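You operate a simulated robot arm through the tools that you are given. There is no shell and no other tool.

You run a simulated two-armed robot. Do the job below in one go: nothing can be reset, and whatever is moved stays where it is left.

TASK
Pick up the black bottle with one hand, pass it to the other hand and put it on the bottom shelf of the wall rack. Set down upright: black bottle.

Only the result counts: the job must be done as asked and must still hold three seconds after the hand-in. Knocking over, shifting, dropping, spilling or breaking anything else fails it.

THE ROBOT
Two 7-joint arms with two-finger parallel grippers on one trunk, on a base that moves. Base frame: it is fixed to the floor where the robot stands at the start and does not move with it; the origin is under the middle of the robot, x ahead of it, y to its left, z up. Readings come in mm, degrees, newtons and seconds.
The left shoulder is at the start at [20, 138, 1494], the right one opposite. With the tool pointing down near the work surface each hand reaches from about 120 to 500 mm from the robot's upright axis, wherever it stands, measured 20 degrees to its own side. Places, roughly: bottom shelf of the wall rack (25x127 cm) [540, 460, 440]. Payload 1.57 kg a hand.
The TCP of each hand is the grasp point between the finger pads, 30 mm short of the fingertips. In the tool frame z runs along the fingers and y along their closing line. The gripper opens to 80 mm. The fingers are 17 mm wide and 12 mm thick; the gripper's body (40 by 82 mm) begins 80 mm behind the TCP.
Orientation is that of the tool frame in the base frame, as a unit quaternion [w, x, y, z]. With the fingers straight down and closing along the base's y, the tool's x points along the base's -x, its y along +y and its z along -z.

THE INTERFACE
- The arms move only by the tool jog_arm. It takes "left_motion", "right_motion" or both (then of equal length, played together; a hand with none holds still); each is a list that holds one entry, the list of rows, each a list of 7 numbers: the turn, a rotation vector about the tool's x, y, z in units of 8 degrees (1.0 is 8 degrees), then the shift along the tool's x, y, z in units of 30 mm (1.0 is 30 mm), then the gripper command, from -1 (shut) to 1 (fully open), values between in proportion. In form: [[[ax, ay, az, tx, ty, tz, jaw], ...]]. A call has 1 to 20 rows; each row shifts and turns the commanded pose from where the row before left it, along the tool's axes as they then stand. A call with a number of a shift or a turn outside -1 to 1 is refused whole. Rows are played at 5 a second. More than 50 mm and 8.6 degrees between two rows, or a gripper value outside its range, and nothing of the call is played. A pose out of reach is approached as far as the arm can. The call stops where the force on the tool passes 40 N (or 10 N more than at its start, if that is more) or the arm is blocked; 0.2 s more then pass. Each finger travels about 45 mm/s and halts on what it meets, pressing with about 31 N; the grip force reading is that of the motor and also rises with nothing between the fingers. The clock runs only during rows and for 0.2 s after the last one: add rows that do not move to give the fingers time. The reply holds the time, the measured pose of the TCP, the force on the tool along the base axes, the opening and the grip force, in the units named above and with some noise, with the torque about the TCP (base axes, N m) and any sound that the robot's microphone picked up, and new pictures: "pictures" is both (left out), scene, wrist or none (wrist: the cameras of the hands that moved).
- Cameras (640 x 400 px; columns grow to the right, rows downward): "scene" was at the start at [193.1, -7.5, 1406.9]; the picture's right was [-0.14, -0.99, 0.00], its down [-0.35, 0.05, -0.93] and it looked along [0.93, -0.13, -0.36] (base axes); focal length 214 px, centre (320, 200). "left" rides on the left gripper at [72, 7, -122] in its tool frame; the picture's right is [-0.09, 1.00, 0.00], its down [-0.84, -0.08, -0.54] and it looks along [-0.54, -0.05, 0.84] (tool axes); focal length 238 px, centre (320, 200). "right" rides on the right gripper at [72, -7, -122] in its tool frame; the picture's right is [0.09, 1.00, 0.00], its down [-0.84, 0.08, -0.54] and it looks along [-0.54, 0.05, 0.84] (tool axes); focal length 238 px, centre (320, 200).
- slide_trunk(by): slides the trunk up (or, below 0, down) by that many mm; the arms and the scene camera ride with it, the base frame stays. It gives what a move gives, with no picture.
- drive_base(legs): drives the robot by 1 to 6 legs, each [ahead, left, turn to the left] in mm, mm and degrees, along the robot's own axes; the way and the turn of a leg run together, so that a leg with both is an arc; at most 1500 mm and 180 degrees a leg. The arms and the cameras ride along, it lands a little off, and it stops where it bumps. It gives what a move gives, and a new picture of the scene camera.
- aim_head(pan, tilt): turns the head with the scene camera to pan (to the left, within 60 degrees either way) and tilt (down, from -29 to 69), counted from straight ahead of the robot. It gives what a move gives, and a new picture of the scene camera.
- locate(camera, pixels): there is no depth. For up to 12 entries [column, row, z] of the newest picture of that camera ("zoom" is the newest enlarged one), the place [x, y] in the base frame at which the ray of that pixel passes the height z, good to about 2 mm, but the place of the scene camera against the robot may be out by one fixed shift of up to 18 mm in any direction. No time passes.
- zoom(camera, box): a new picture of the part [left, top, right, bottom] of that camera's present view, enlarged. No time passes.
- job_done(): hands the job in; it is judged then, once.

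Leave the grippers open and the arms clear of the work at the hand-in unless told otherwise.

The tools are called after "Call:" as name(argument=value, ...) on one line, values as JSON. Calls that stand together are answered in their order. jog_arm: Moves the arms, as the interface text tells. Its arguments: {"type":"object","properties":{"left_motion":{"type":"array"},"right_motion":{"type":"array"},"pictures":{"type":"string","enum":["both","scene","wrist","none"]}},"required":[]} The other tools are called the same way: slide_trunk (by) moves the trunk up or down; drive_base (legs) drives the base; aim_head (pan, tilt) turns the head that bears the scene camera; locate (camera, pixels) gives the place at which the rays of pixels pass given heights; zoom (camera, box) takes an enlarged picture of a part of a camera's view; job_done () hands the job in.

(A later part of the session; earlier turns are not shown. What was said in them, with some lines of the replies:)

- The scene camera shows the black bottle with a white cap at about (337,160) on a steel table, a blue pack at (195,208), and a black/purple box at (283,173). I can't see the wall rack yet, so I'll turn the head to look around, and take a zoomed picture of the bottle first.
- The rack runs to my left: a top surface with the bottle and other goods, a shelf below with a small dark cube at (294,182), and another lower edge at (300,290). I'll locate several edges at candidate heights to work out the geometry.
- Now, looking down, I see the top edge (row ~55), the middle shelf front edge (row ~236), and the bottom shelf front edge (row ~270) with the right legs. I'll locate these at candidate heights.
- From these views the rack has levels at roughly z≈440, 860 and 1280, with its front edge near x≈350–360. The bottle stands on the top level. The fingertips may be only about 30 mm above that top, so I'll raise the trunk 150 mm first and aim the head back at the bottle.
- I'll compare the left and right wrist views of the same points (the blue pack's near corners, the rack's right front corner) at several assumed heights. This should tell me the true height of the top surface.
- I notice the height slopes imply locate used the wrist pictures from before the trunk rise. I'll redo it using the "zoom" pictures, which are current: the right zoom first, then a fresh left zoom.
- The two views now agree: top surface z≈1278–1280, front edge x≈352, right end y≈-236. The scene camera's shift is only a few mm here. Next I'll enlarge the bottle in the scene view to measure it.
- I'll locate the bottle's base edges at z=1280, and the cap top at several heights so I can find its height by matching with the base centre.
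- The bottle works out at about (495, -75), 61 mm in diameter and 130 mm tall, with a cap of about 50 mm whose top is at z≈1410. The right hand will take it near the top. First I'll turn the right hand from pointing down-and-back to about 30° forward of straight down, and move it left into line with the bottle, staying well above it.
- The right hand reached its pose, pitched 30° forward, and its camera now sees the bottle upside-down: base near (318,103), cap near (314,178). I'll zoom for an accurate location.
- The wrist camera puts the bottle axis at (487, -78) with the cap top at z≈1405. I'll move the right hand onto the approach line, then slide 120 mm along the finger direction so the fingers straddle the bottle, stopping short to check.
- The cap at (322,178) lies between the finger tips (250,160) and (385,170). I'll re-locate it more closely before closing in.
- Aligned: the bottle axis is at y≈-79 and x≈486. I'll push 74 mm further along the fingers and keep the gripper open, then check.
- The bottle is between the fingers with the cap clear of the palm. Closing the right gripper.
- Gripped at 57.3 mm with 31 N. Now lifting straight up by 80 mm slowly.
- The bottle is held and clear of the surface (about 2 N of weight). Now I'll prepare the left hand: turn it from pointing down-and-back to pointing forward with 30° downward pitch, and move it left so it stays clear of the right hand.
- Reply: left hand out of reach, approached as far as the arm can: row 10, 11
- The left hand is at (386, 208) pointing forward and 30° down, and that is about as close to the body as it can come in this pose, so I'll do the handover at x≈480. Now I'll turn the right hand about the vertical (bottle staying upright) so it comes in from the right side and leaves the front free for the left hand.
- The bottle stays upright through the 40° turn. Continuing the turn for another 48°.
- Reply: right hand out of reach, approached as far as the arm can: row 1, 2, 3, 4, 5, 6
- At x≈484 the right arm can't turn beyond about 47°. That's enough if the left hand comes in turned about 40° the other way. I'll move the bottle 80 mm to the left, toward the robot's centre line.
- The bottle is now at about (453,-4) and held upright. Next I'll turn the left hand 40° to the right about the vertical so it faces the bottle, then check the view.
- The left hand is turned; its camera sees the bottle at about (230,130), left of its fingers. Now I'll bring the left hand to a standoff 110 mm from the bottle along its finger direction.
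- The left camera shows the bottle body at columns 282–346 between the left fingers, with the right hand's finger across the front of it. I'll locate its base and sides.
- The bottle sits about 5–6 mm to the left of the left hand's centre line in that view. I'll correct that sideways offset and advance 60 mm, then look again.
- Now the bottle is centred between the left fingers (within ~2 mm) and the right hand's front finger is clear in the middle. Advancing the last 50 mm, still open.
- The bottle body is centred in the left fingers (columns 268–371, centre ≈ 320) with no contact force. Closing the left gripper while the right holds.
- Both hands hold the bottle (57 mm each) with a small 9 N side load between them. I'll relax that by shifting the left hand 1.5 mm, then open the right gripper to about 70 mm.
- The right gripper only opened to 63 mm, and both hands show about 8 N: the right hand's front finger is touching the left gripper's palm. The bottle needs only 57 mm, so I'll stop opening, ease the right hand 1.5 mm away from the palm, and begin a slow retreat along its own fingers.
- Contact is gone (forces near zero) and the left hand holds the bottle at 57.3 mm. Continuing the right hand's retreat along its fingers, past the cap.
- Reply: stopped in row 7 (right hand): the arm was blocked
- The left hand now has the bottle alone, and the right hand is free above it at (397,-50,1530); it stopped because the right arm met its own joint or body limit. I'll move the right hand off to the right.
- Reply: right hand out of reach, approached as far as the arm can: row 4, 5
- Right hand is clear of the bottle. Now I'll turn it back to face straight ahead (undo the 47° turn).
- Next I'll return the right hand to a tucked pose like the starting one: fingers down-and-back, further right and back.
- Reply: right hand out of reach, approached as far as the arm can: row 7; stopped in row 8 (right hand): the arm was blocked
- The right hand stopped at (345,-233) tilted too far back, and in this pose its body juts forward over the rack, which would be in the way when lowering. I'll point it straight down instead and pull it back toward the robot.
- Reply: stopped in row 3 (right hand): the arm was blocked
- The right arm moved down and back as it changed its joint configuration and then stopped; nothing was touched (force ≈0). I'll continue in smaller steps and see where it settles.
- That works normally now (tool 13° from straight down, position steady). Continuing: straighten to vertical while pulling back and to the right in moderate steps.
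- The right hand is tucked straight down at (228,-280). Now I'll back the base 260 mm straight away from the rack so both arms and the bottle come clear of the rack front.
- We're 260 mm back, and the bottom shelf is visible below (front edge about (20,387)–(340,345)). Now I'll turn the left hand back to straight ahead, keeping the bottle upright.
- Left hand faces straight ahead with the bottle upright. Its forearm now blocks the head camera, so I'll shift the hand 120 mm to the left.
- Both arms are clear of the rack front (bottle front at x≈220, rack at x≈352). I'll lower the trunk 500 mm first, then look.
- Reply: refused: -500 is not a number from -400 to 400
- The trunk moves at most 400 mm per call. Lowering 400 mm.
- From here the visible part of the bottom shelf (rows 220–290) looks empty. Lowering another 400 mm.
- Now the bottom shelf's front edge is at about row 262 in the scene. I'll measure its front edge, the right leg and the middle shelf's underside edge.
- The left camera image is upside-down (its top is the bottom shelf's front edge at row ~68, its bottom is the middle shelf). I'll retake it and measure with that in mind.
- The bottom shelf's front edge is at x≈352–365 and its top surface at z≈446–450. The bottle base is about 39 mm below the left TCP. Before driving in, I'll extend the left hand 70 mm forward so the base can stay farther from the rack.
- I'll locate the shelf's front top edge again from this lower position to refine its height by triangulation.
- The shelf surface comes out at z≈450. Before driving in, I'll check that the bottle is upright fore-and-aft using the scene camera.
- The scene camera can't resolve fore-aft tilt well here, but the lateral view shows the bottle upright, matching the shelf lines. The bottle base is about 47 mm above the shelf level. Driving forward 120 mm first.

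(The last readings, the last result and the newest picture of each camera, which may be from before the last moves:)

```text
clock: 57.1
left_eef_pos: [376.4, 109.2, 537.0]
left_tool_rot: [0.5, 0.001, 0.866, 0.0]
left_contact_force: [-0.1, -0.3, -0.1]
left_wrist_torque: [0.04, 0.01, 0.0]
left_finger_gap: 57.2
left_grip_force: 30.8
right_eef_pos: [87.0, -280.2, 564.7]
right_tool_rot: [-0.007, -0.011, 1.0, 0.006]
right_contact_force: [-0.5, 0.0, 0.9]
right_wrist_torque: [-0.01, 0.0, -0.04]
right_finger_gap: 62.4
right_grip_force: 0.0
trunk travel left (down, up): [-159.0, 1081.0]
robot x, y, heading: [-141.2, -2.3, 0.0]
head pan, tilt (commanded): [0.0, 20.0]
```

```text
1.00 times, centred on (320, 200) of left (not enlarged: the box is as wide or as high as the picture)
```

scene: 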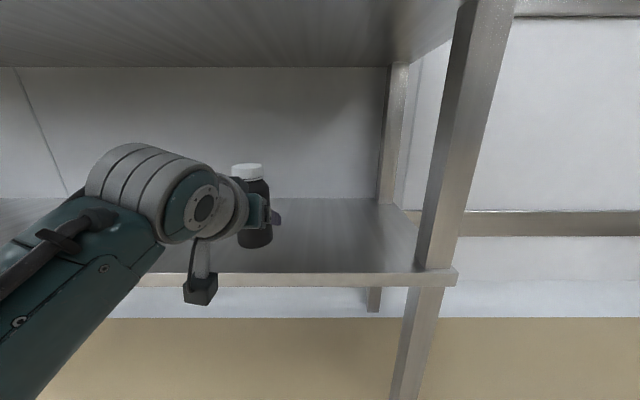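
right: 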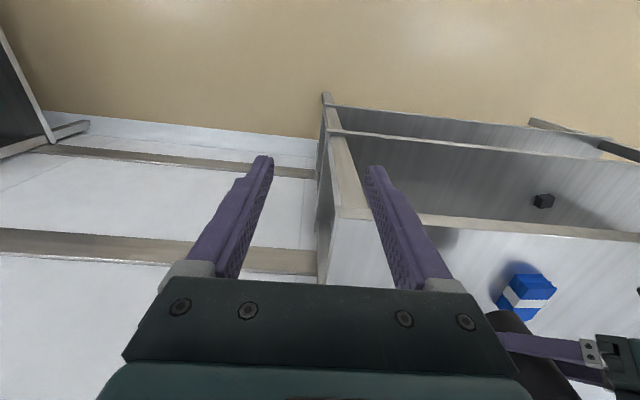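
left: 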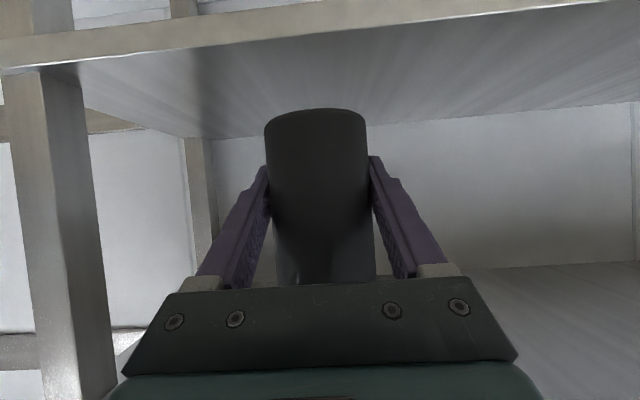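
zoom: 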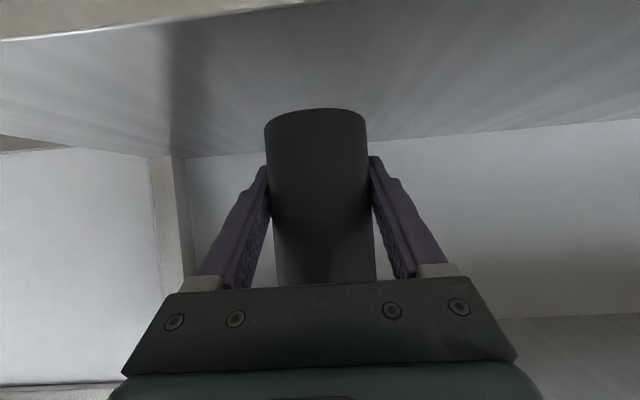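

The shelf ahead of the bottle looks empty. Driving another 105 mm forward so the bottle comes over the shelf at x≈481.

Call:
drive_base(legs=[[105, 0, 0]])

Call:
zoom(camera="left", box=[0, 0, 640, 400])

```text
clock: 58.3
left_eef_pos: [482.5, 108.5, 537.0]
left_tool_rot: [0.499, 0.002, 0.867, -0.001]
left_contact_force: [-0.4, -0.1, 0.4]
left_wrist_torque: [0.03, 0.01, -0.02]
left_finger_gap: 57.0
left_grip_force: 31.2
right_eef_pos: [190.7, -279.8, 564.0]
right_tool_rot: [-0.007, -0.01, 1.0, 0.006]
right_contact_force: [0.2, -0.6, -0.3]
right_wrist_torque: [0.01, 0.01, 0.0]
right_finger_gap: 62.3
right_grip_force: 0.1
trunk travel left (down, up): [-159.0, 1081.0]
robot x, y, heading: [-29.4, -3.5, 0.1]
head pan, tilt (commanded): [0.0, 20.0]
```

scene: 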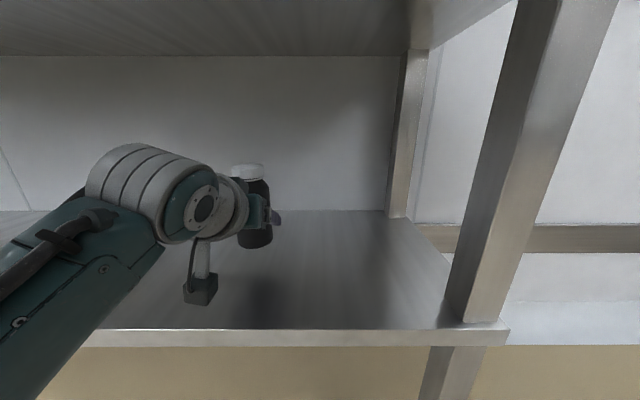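

```text
1.00 times, centred on (320, 200) of left (not enlarged: the box is as wide or as high as the picture)
```

zoom: 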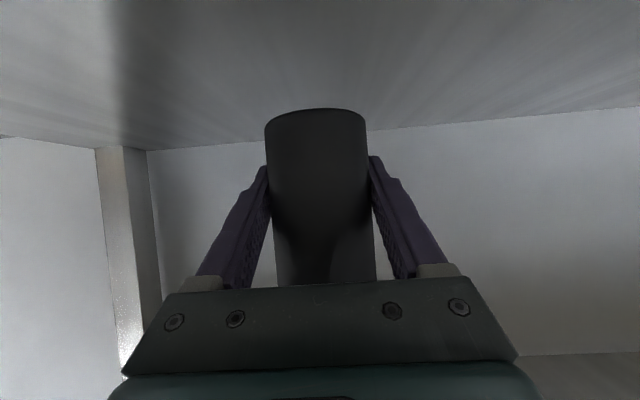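

The bottle is over the shelf at about (486,108), with empty surface around it. Lowering the trunk 35 mm, leaving roughly 10–12 mm of gap.

Call:
slide_trunk(by=-35)

Call:
zoom(camera="left", box=[160, 50, 480, 250])

Call:
zoom(camera="scene", box=[140, 140, 380, 350])

```text
clock: 59.1
left_eef_pos: [483.6, 109.5, 502.8]
left_tool_rot: [0.499, 0.001, 0.866, -0.001]
left_contact_force: [-0.2, -0.2, 0.2]
left_wrist_torque: [-0.01, -0.01, -0.01]
left_finger_gap: 57.0
left_grip_force: 31.0
right_eef_pos: [193.9, -280.3, 531.0]
right_tool_rot: [-0.007, -0.01, 1.0, 0.006]
right_contact_force: [-0.8, 0.7, -0.1]
right_wrist_torque: [0.01, 0.01, 0.01]
right_finger_gap: 62.4
right_grip_force: 0.1
trunk travel left (down, up): [-124.0, 1116.0]
robot x, y, heading: [-33.6, 0.7, 0.1]
head pan, tilt (commanded): [0.0, 20.0]
```

```text
2.00 times, centred on (320, 150) of left
```

zoom: 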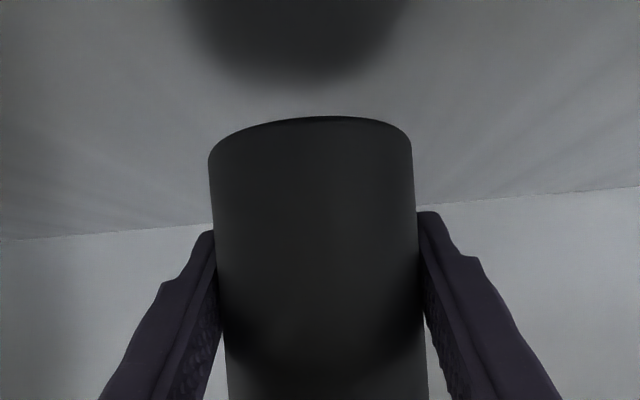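

```text
1.90 times, centred on (260, 245) of scene
```

zoom: 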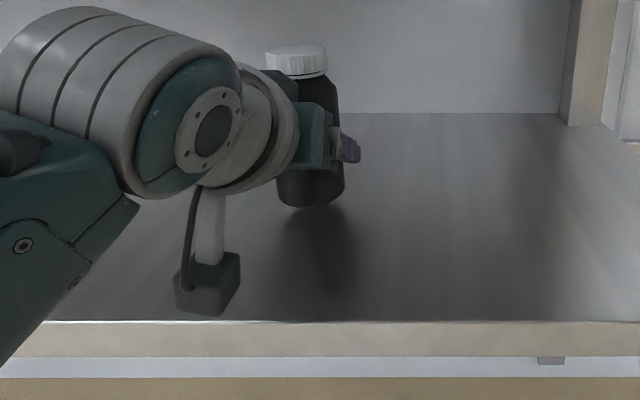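

The bottle's base and its blurry reflection are close together, so only a few mm of gap remain. I'll lower with the left arm in 2 mm steps, watching the force.

Call:
jog_arm(left_motion=[[[0, 0, 0, 0.0577, 0, 0.0333, -1], [0, 0, 0, 0.0577, 0, 0.0333, -1], [0, 0, 0, 0, 0, 0, -1]]], pictures="wrist")

```text
clock: 59.9
left_eef_pos: [482.7, 108.6, 498.0]
left_tool_rot: [0.5, 0.002, 0.866, -0.002]
left_contact_force: [-0.3, -0.4, 0.4]
left_wrist_torque: [-0.03, 0.0, -0.01]
left_finger_gap: 57.0
left_grip_force: 31.4
right_eef_pos: [192.4, -280.0, 528.9]
right_tool_rot: [-0.007, -0.01, 1.0, 0.006]
right_contact_force: [0.1, 0.3, 0.1]
right_wrist_torque: [-0.02, 0.01, -0.04]
right_finger_gap: 62.3
right_grip_force: 0.0
trunk travel left (down, up): [-124.0, 1116.0]
robot x, y, heading: [-35.7, -0.1, 0.2]
head pan, tilt (commanded): [0.0, 20.0]
```

left: 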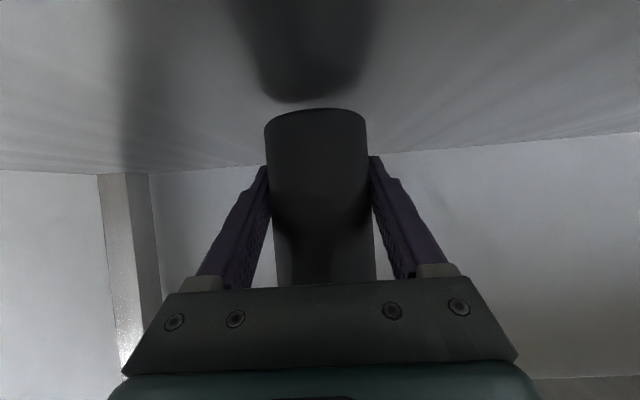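

Still no contact; the gap to the reflection is shrinking (rows 100 vs 108, about 2–5 mm). Continuing down in 1.5 mm steps.

Call:
jog_arm(left_motion=[[[0, 0, 0, 0.0433, 0, 0.025, -1], [0, 0, 0, 0.0433, 0, 0.025, -1], [0, 0, 0, 0, 0, 0, -1]]], pictures="wrist")

```text
clock: 60.7
left_eef_pos: [483.7, 107.6, 495.6]
left_tool_rot: [0.5, 0.002, 0.866, -0.002]
left_contact_force: [0.0, 0.6, -0.6]
left_wrist_torque: [0.0, 0.0, -0.01]
left_finger_gap: 57.3
left_grip_force: 31.2
right_eef_pos: [191.8, -279.4, 529.1]
right_tool_rot: [-0.007, -0.01, 1.0, 0.006]
right_contact_force: [-0.8, -0.3, 0.7]
right_wrist_torque: [0.01, 0.02, -0.01]
right_finger_gap: 62.3
right_grip_force: 0.1
trunk travel left (down, up): [-124.0, 1116.0]
robot x, y, heading: [-36.9, 0.1, -0.1]
head pan, tilt (commanded): [0.0, 20.0]
```

left: 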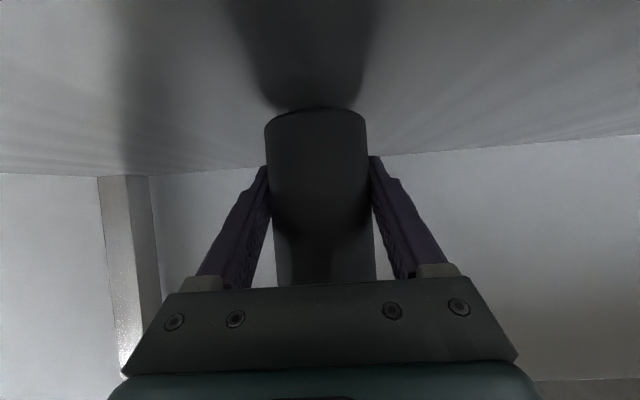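

The reflection now almost meets the base. No force yet; continuing down another 3 mm in small steps.

Call:
jog_arm(left_motion=[[[0, 0, 0, 0.0289, 0, 0.0167, -1], [0, 0, 0, 0.0289, 0, 0.0167, -1], [0, 0, 0, 0.0289, 0, 0.0167, -1], [0, 0, 0, 0, 0, 0, -1]]], pictures="wrist")

```text
clock: 61.7
left_eef_pos: [484.1, 108.3, 491.7]
left_tool_rot: [0.499, 0.002, 0.867, -0.001]
left_contact_force: [0.0, 0.0, -0.6]
left_wrist_torque: [0.02, 0.02, 0.0]
left_finger_gap: 57.1
left_grip_force: 30.8
right_eef_pos: [192.5, -279.8, 528.8]
right_tool_rot: [-0.007, -0.01, 1.0, 0.005]
right_contact_force: [0.0, 0.3, 0.1]
right_wrist_torque: [-0.03, 0.01, 0.0]
right_finger_gap: 62.4
right_grip_force: 0.0
trunk travel left (down, up): [-124.0, 1116.0]
robot x, y, heading: [-34.4, -4.5, -0.2]
head pan, tilt (commanded): [0.0, 20.0]
```

left: 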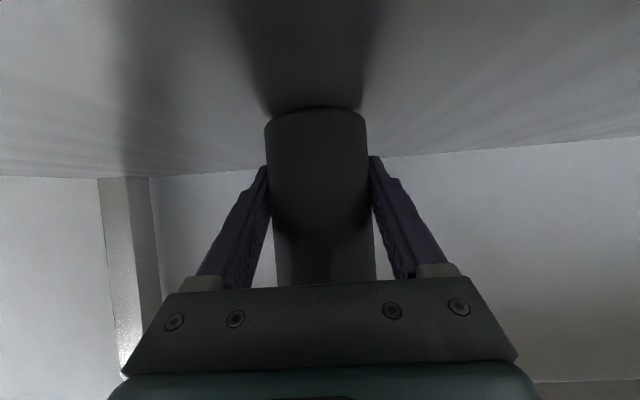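

Base and reflection overlap now, but no upward force yet. Another 3 mm in 1 mm steps.

Call:
jog_arm(left_motion=[[[0, 0, 0, 0.0289, 0, 0.0167, -1], [0, 0, 0, 0.0289, 0, 0.0167, -1], [0, 0, 0, 0.0289, 0, 0.0167, -1], [0, 0, 0, 0, 0, 0, -1]]], pictures="wrist")

```text
clock: 62.7
left_eef_pos: [482.8, 108.1, 490.1]
left_tool_rot: [0.498, 0.002, 0.867, -0.001]
left_contact_force: [0.0, 0.0, 1.2]
left_wrist_torque: [0.0, -0.01, 0.01]
left_finger_gap: 57.2
left_grip_force: 30.7
right_eef_pos: [193.3, -279.6, 528.7]
right_tool_rot: [-0.007, -0.011, 1.0, 0.007]
right_contact_force: [-0.3, 0.1, 0.3]
right_wrist_torque: [0.0, 0.0, -0.02]
right_finger_gap: 62.6
right_grip_force: 0.0
trunk travel left (down, up): [-124.0, 1116.0]
robot x, y, heading: [-34.3, -0.8, 0.1]
head pan, tilt (commanded): [0.0, 20.0]
```

left: 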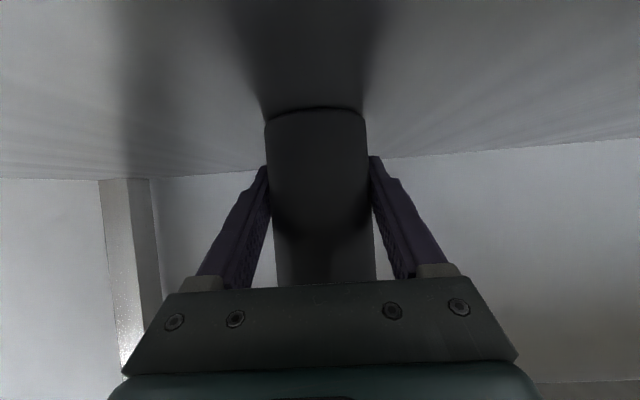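

Force just reads 1.2 N upward at z=490, possibly the first touch. Two more 1 mm steps to confirm.

Call:
jog_arm(left_motion=[[[0, 0, 0, 0.0289, 0, 0.0167, -1], [0, 0, 0, 0.0289, 0, 0.0167, -1], [0, 0, 0, 0, 0, 0, -1]]], pictures="wrist")

```text
clock: 63.5
left_eef_pos: [483.3, 109.4, 489.9]
left_tool_rot: [0.502, 0.002, 0.865, -0.002]
left_contact_force: [-5.9, -1.3, 14.9]
left_wrist_torque: [0.17, 0.54, 0.12]
left_finger_gap: 56.9
left_grip_force: 31.3
right_eef_pos: [191.9, -278.8, 529.8]
right_tool_rot: [-0.007, -0.011, 1.0, 0.008]
right_contact_force: [-0.1, 0.4, -0.5]
right_wrist_torque: [0.01, -0.07, -0.01]
right_finger_gap: 62.6
right_grip_force: 0.0
trunk travel left (down, up): [-124.0, 1116.0]
robot x, y, heading: [-33.0, -4.6, -0.3]
head pan, tilt (commanded): [0.0, 20.0]
```

left: 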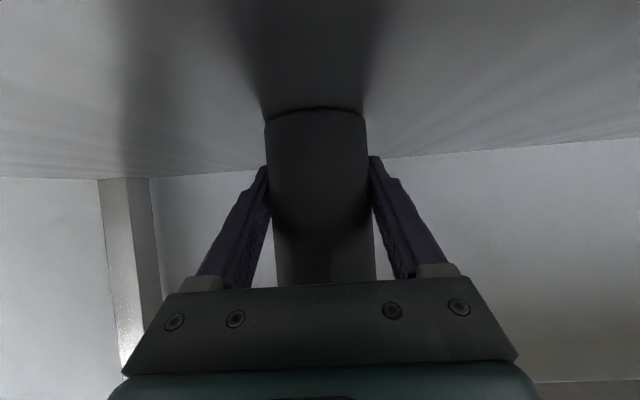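

Firm contact: 15 N upward, so the bottle stands on the shelf (surface z≈450). I'll back off 1 mm to relieve the pressure, then open the left gripper.

Call:
jog_arm(left_motion=[[[0, 0, 0, -0.0289, 0, -0.0167, -1], [0, 0, 0, 0, 0, 0, -1], [0, 0, 0, 0, 0, 0, 0.6], [0, 0, 0, 0, 0, 0, 0.8], [0, 0, 0, 0, 0, 0, 1], [0, 0, 0, 0, 0, 0, 1], [0, 0, 0, 0, 0, 0, 1]]], pictures="both")

```text
clock: 65.1
left_eef_pos: [483.5, 108.9, 489.0]
left_tool_rot: [0.499, 0.001, 0.867, -0.001]
left_contact_force: [0.2, -0.3, 0.2]
left_wrist_torque: [-0.03, 0.0, 0.03]
left_finger_gap: 80.1
left_grip_force: 0.1
right_eef_pos: [192.7, -279.8, 528.9]
right_tool_rot: [-0.007, -0.01, 1.0, 0.006]
right_contact_force: [-0.1, -0.1, -0.3]
right_wrist_torque: [-0.01, 0.01, 0.02]
right_finger_gap: 62.3
right_grip_force: 0.1
trunk travel left (down, up): [-124.0, 1116.0]
robot x, y, heading: [-33.3, -1.9, -0.2]
head pan, tilt (commanded): [0.0, 20.0]
```

scene: 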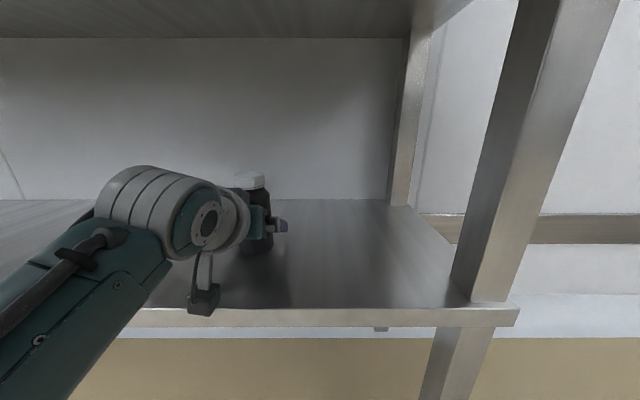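
left: 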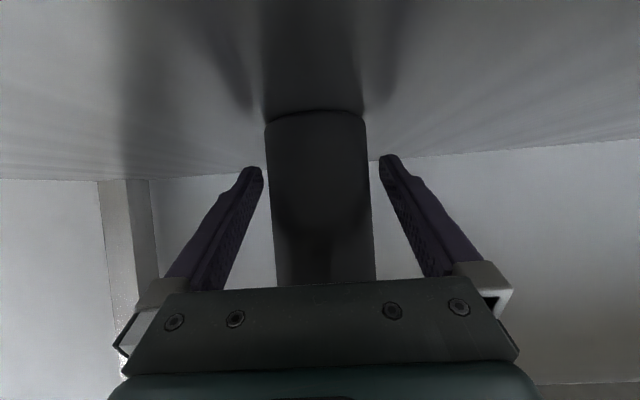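

Released: the gripper is fully open, forces are zero, and the bottle stands between the fingers with gaps on both sides. I'll withdraw the left hand straight back along its fingers.

Call:
jog_arm(left_motion=[[[0, 0, 0, 0, 0, -0.3, 1], [0, 0, 0, 0, 0, -0.5, 1], [0, 0, 0, 0, 0, -0.6, 1], [0, 0, 0, 0, 0, -0.6, 1], [0, 0, 0, 0, 0, -0.6, 1], [0, 0, 0, 0, 0, -0.6, 1], [0, 0, 0, 0, 0, 0, 1]]], pictures="both")

```text
clock: 66.7
left_eef_pos: [400.1, 109.1, 536.6]
left_tool_rot: [0.499, 0.002, 0.867, -0.002]
left_contact_force: [0.8, 0.6, -0.5]
left_wrist_torque: [0.02, -0.01, -0.02]
left_finger_gap: 79.9
left_grip_force: 0.0
right_eef_pos: [193.0, -280.2, 529.0]
right_tool_rot: [-0.007, -0.01, 1.0, 0.006]
right_contact_force: [0.0, -0.2, -0.2]
right_wrist_torque: [-0.01, 0.03, -0.02]
right_finger_gap: 62.5
right_grip_force: 0.0
trunk travel left (down, up): [-124.0, 1116.0]
robot x, y, heading: [-35.0, -2.3, 0.2]
head pan, tilt (commanded): [0.0, 20.0]
```

scene: 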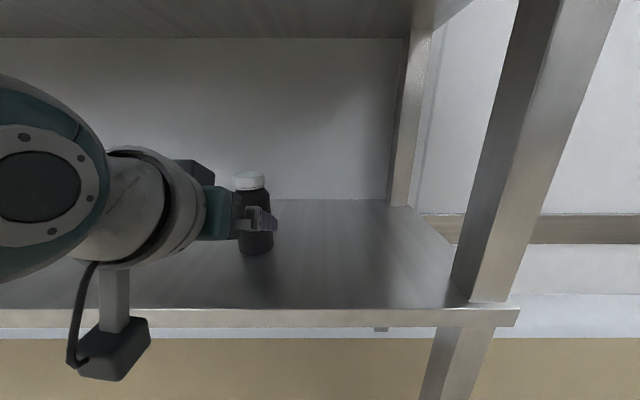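
left: 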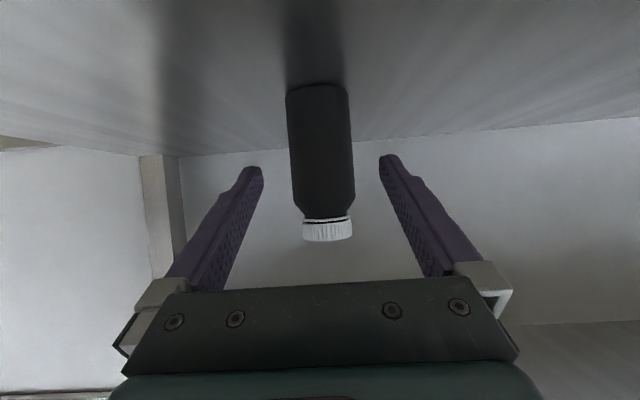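

The bottle stands upright on the shelf on its own. Now I'll drive the base back 220 mm so both arms are clear of the rack.

Call:
drive_base(legs=[[-220, 0, 0]])

Call:
jog_arm(left_motion=[[[0, 0, 0, 0, 0.5, 0, 1], [0, 0, 0, 0, 0.5, 0, 1], [0, 0, 0, 0, 0.5, 0, 1], [0, 0, 0, 0, 0, 0, 1]]], right_motion=[[[0, 0, 0, 0, 0, 0, 1], [0, 0, 0, 0, 0, 0, 1], [0, 0, 0, 0, 0, 0, 1], [0, 0, 0, 0, 0, 0, 1]]], pictures="both")

```text
clock: 68.4
left_eef_pos: [182.7, 108.5, 536.6]
left_tool_rot: [0.5, 0.004, 0.866, -0.003]
left_contact_force: [0.8, -0.6, 0.5]
left_wrist_torque: [0.0, 0.0, -0.02]
left_finger_gap: 80.4
left_grip_force: 0.1
right_eef_pos: [-26.5, -279.1, 528.7]
right_tool_rot: [-0.006, -0.008, 1.0, 0.007]
right_contact_force: [0.2, 0.5, 0.2]
right_wrist_torque: [0.03, -0.01, 0.02]
right_finger_gap: 62.3
right_grip_force: 0.0
trunk travel left (down, up): [-124.0, 1116.0]
robot x, y, heading: [-256.9, 0.9, -0.1]
head pan, tilt (commanded): [0.0, 20.0]
```

scene: 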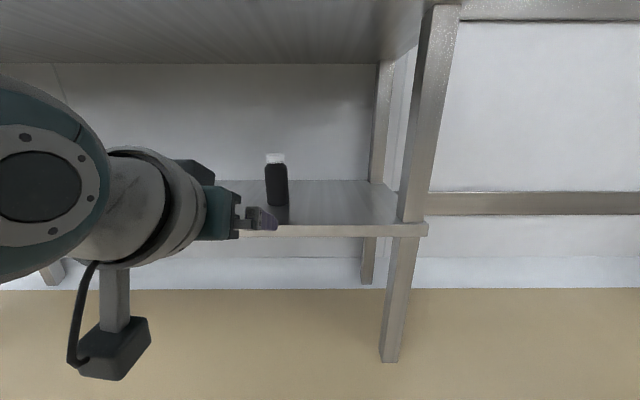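

```text
clock: 69.4
left_eef_pos: [183.1, 153.7, 535.3]
left_tool_rot: [0.499, 0.004, 0.867, -0.003]
left_contact_force: [0.5, 0.2, 0.0]
left_wrist_torque: [0.01, -0.02, 0.02]
left_finger_gap: 79.9
left_grip_force: 0.0
right_eef_pos: [-27.0, -279.1, 528.5]
right_tool_rot: [-0.006, -0.01, 1.0, 0.006]
right_contact_force: [-0.1, 0.1, 0.5]
right_wrist_torque: [-0.02, 0.01, 0.0]
right_finger_gap: 79.8
right_grip_force: 0.0
trunk travel left (down, up): [-124.0, 1116.0]
robot x, y, heading: [-253.0, 3.9, -0.2]
head pan, tilt (commanded): [0.0, 20.0]
```

scene: 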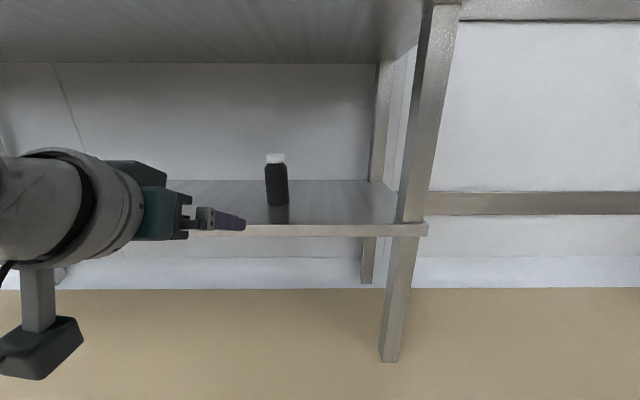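
right: 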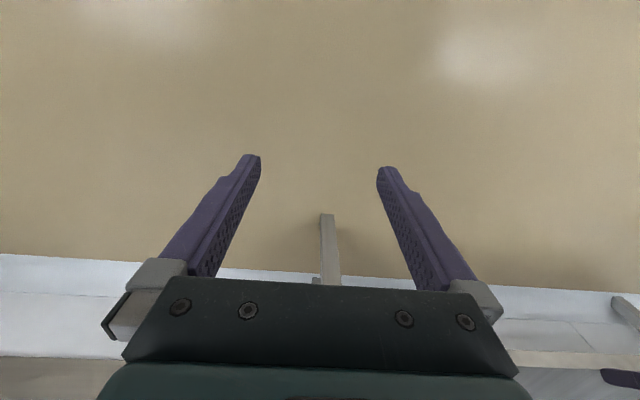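
left: 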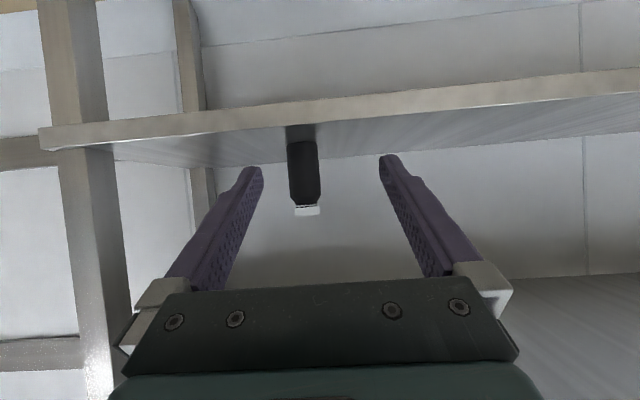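

Both grippers are open and clear. I'll take a last enlarged look at the bottle on the shelf.

Call:
zoom(camera="scene", box=[200, 130, 360, 240])

Call:
locate(camera="scene", pixels=[[277, 205, 450], [310, 226, 450]])

```text
3.64 times, centred on (280, 185) of scene
```

zoom: 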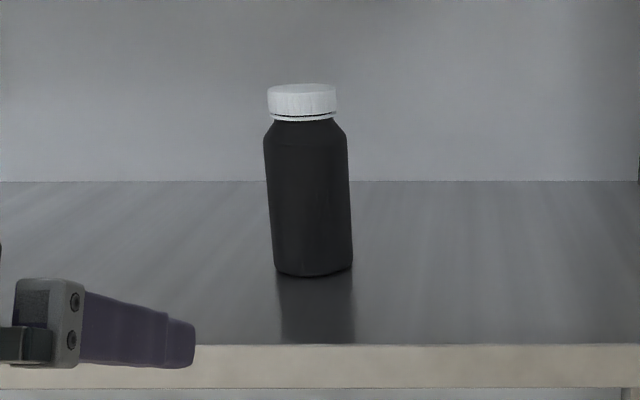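

```text
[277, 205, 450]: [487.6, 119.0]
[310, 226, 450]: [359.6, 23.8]
```

The bottle stands upright and free at about x 485–490, y 110–119 on the bottom shelf. Its slight lean in the picture matches the camera's perspective. Both hands are empty, open and clear of the rack, so I'm handing in the job.

Call:
job_done()

```text
The job is handed in.
```

The black bottle is standing upright on the bottom shelf of the wall rack, at about x 485–490 mm, y 110–119 mm. I've handed in the job, but the reply didn't say whether it passed.

- **Pick:** the right hand took the bottle from the top level of the rack and lifted it clear.
- **Pass:** the left hand gripped the lower body while the right hand still held the top. While releasing, the right hand's finger touched the left gripper's palm, at about 8 N. I eased it away and the bottle stayed in place.
- **Place:** I backed the base away from the rack, lowered the trunk and drove the left hand in. I then lowered the bottle until it touched the shelf and opened the gripper.

In the last pictures the bottle stood free, with both grippers open and both arms clear of the rack. I saw nothing else get knocked or moved. I didn't raise the camera to check the top level again after the pick.
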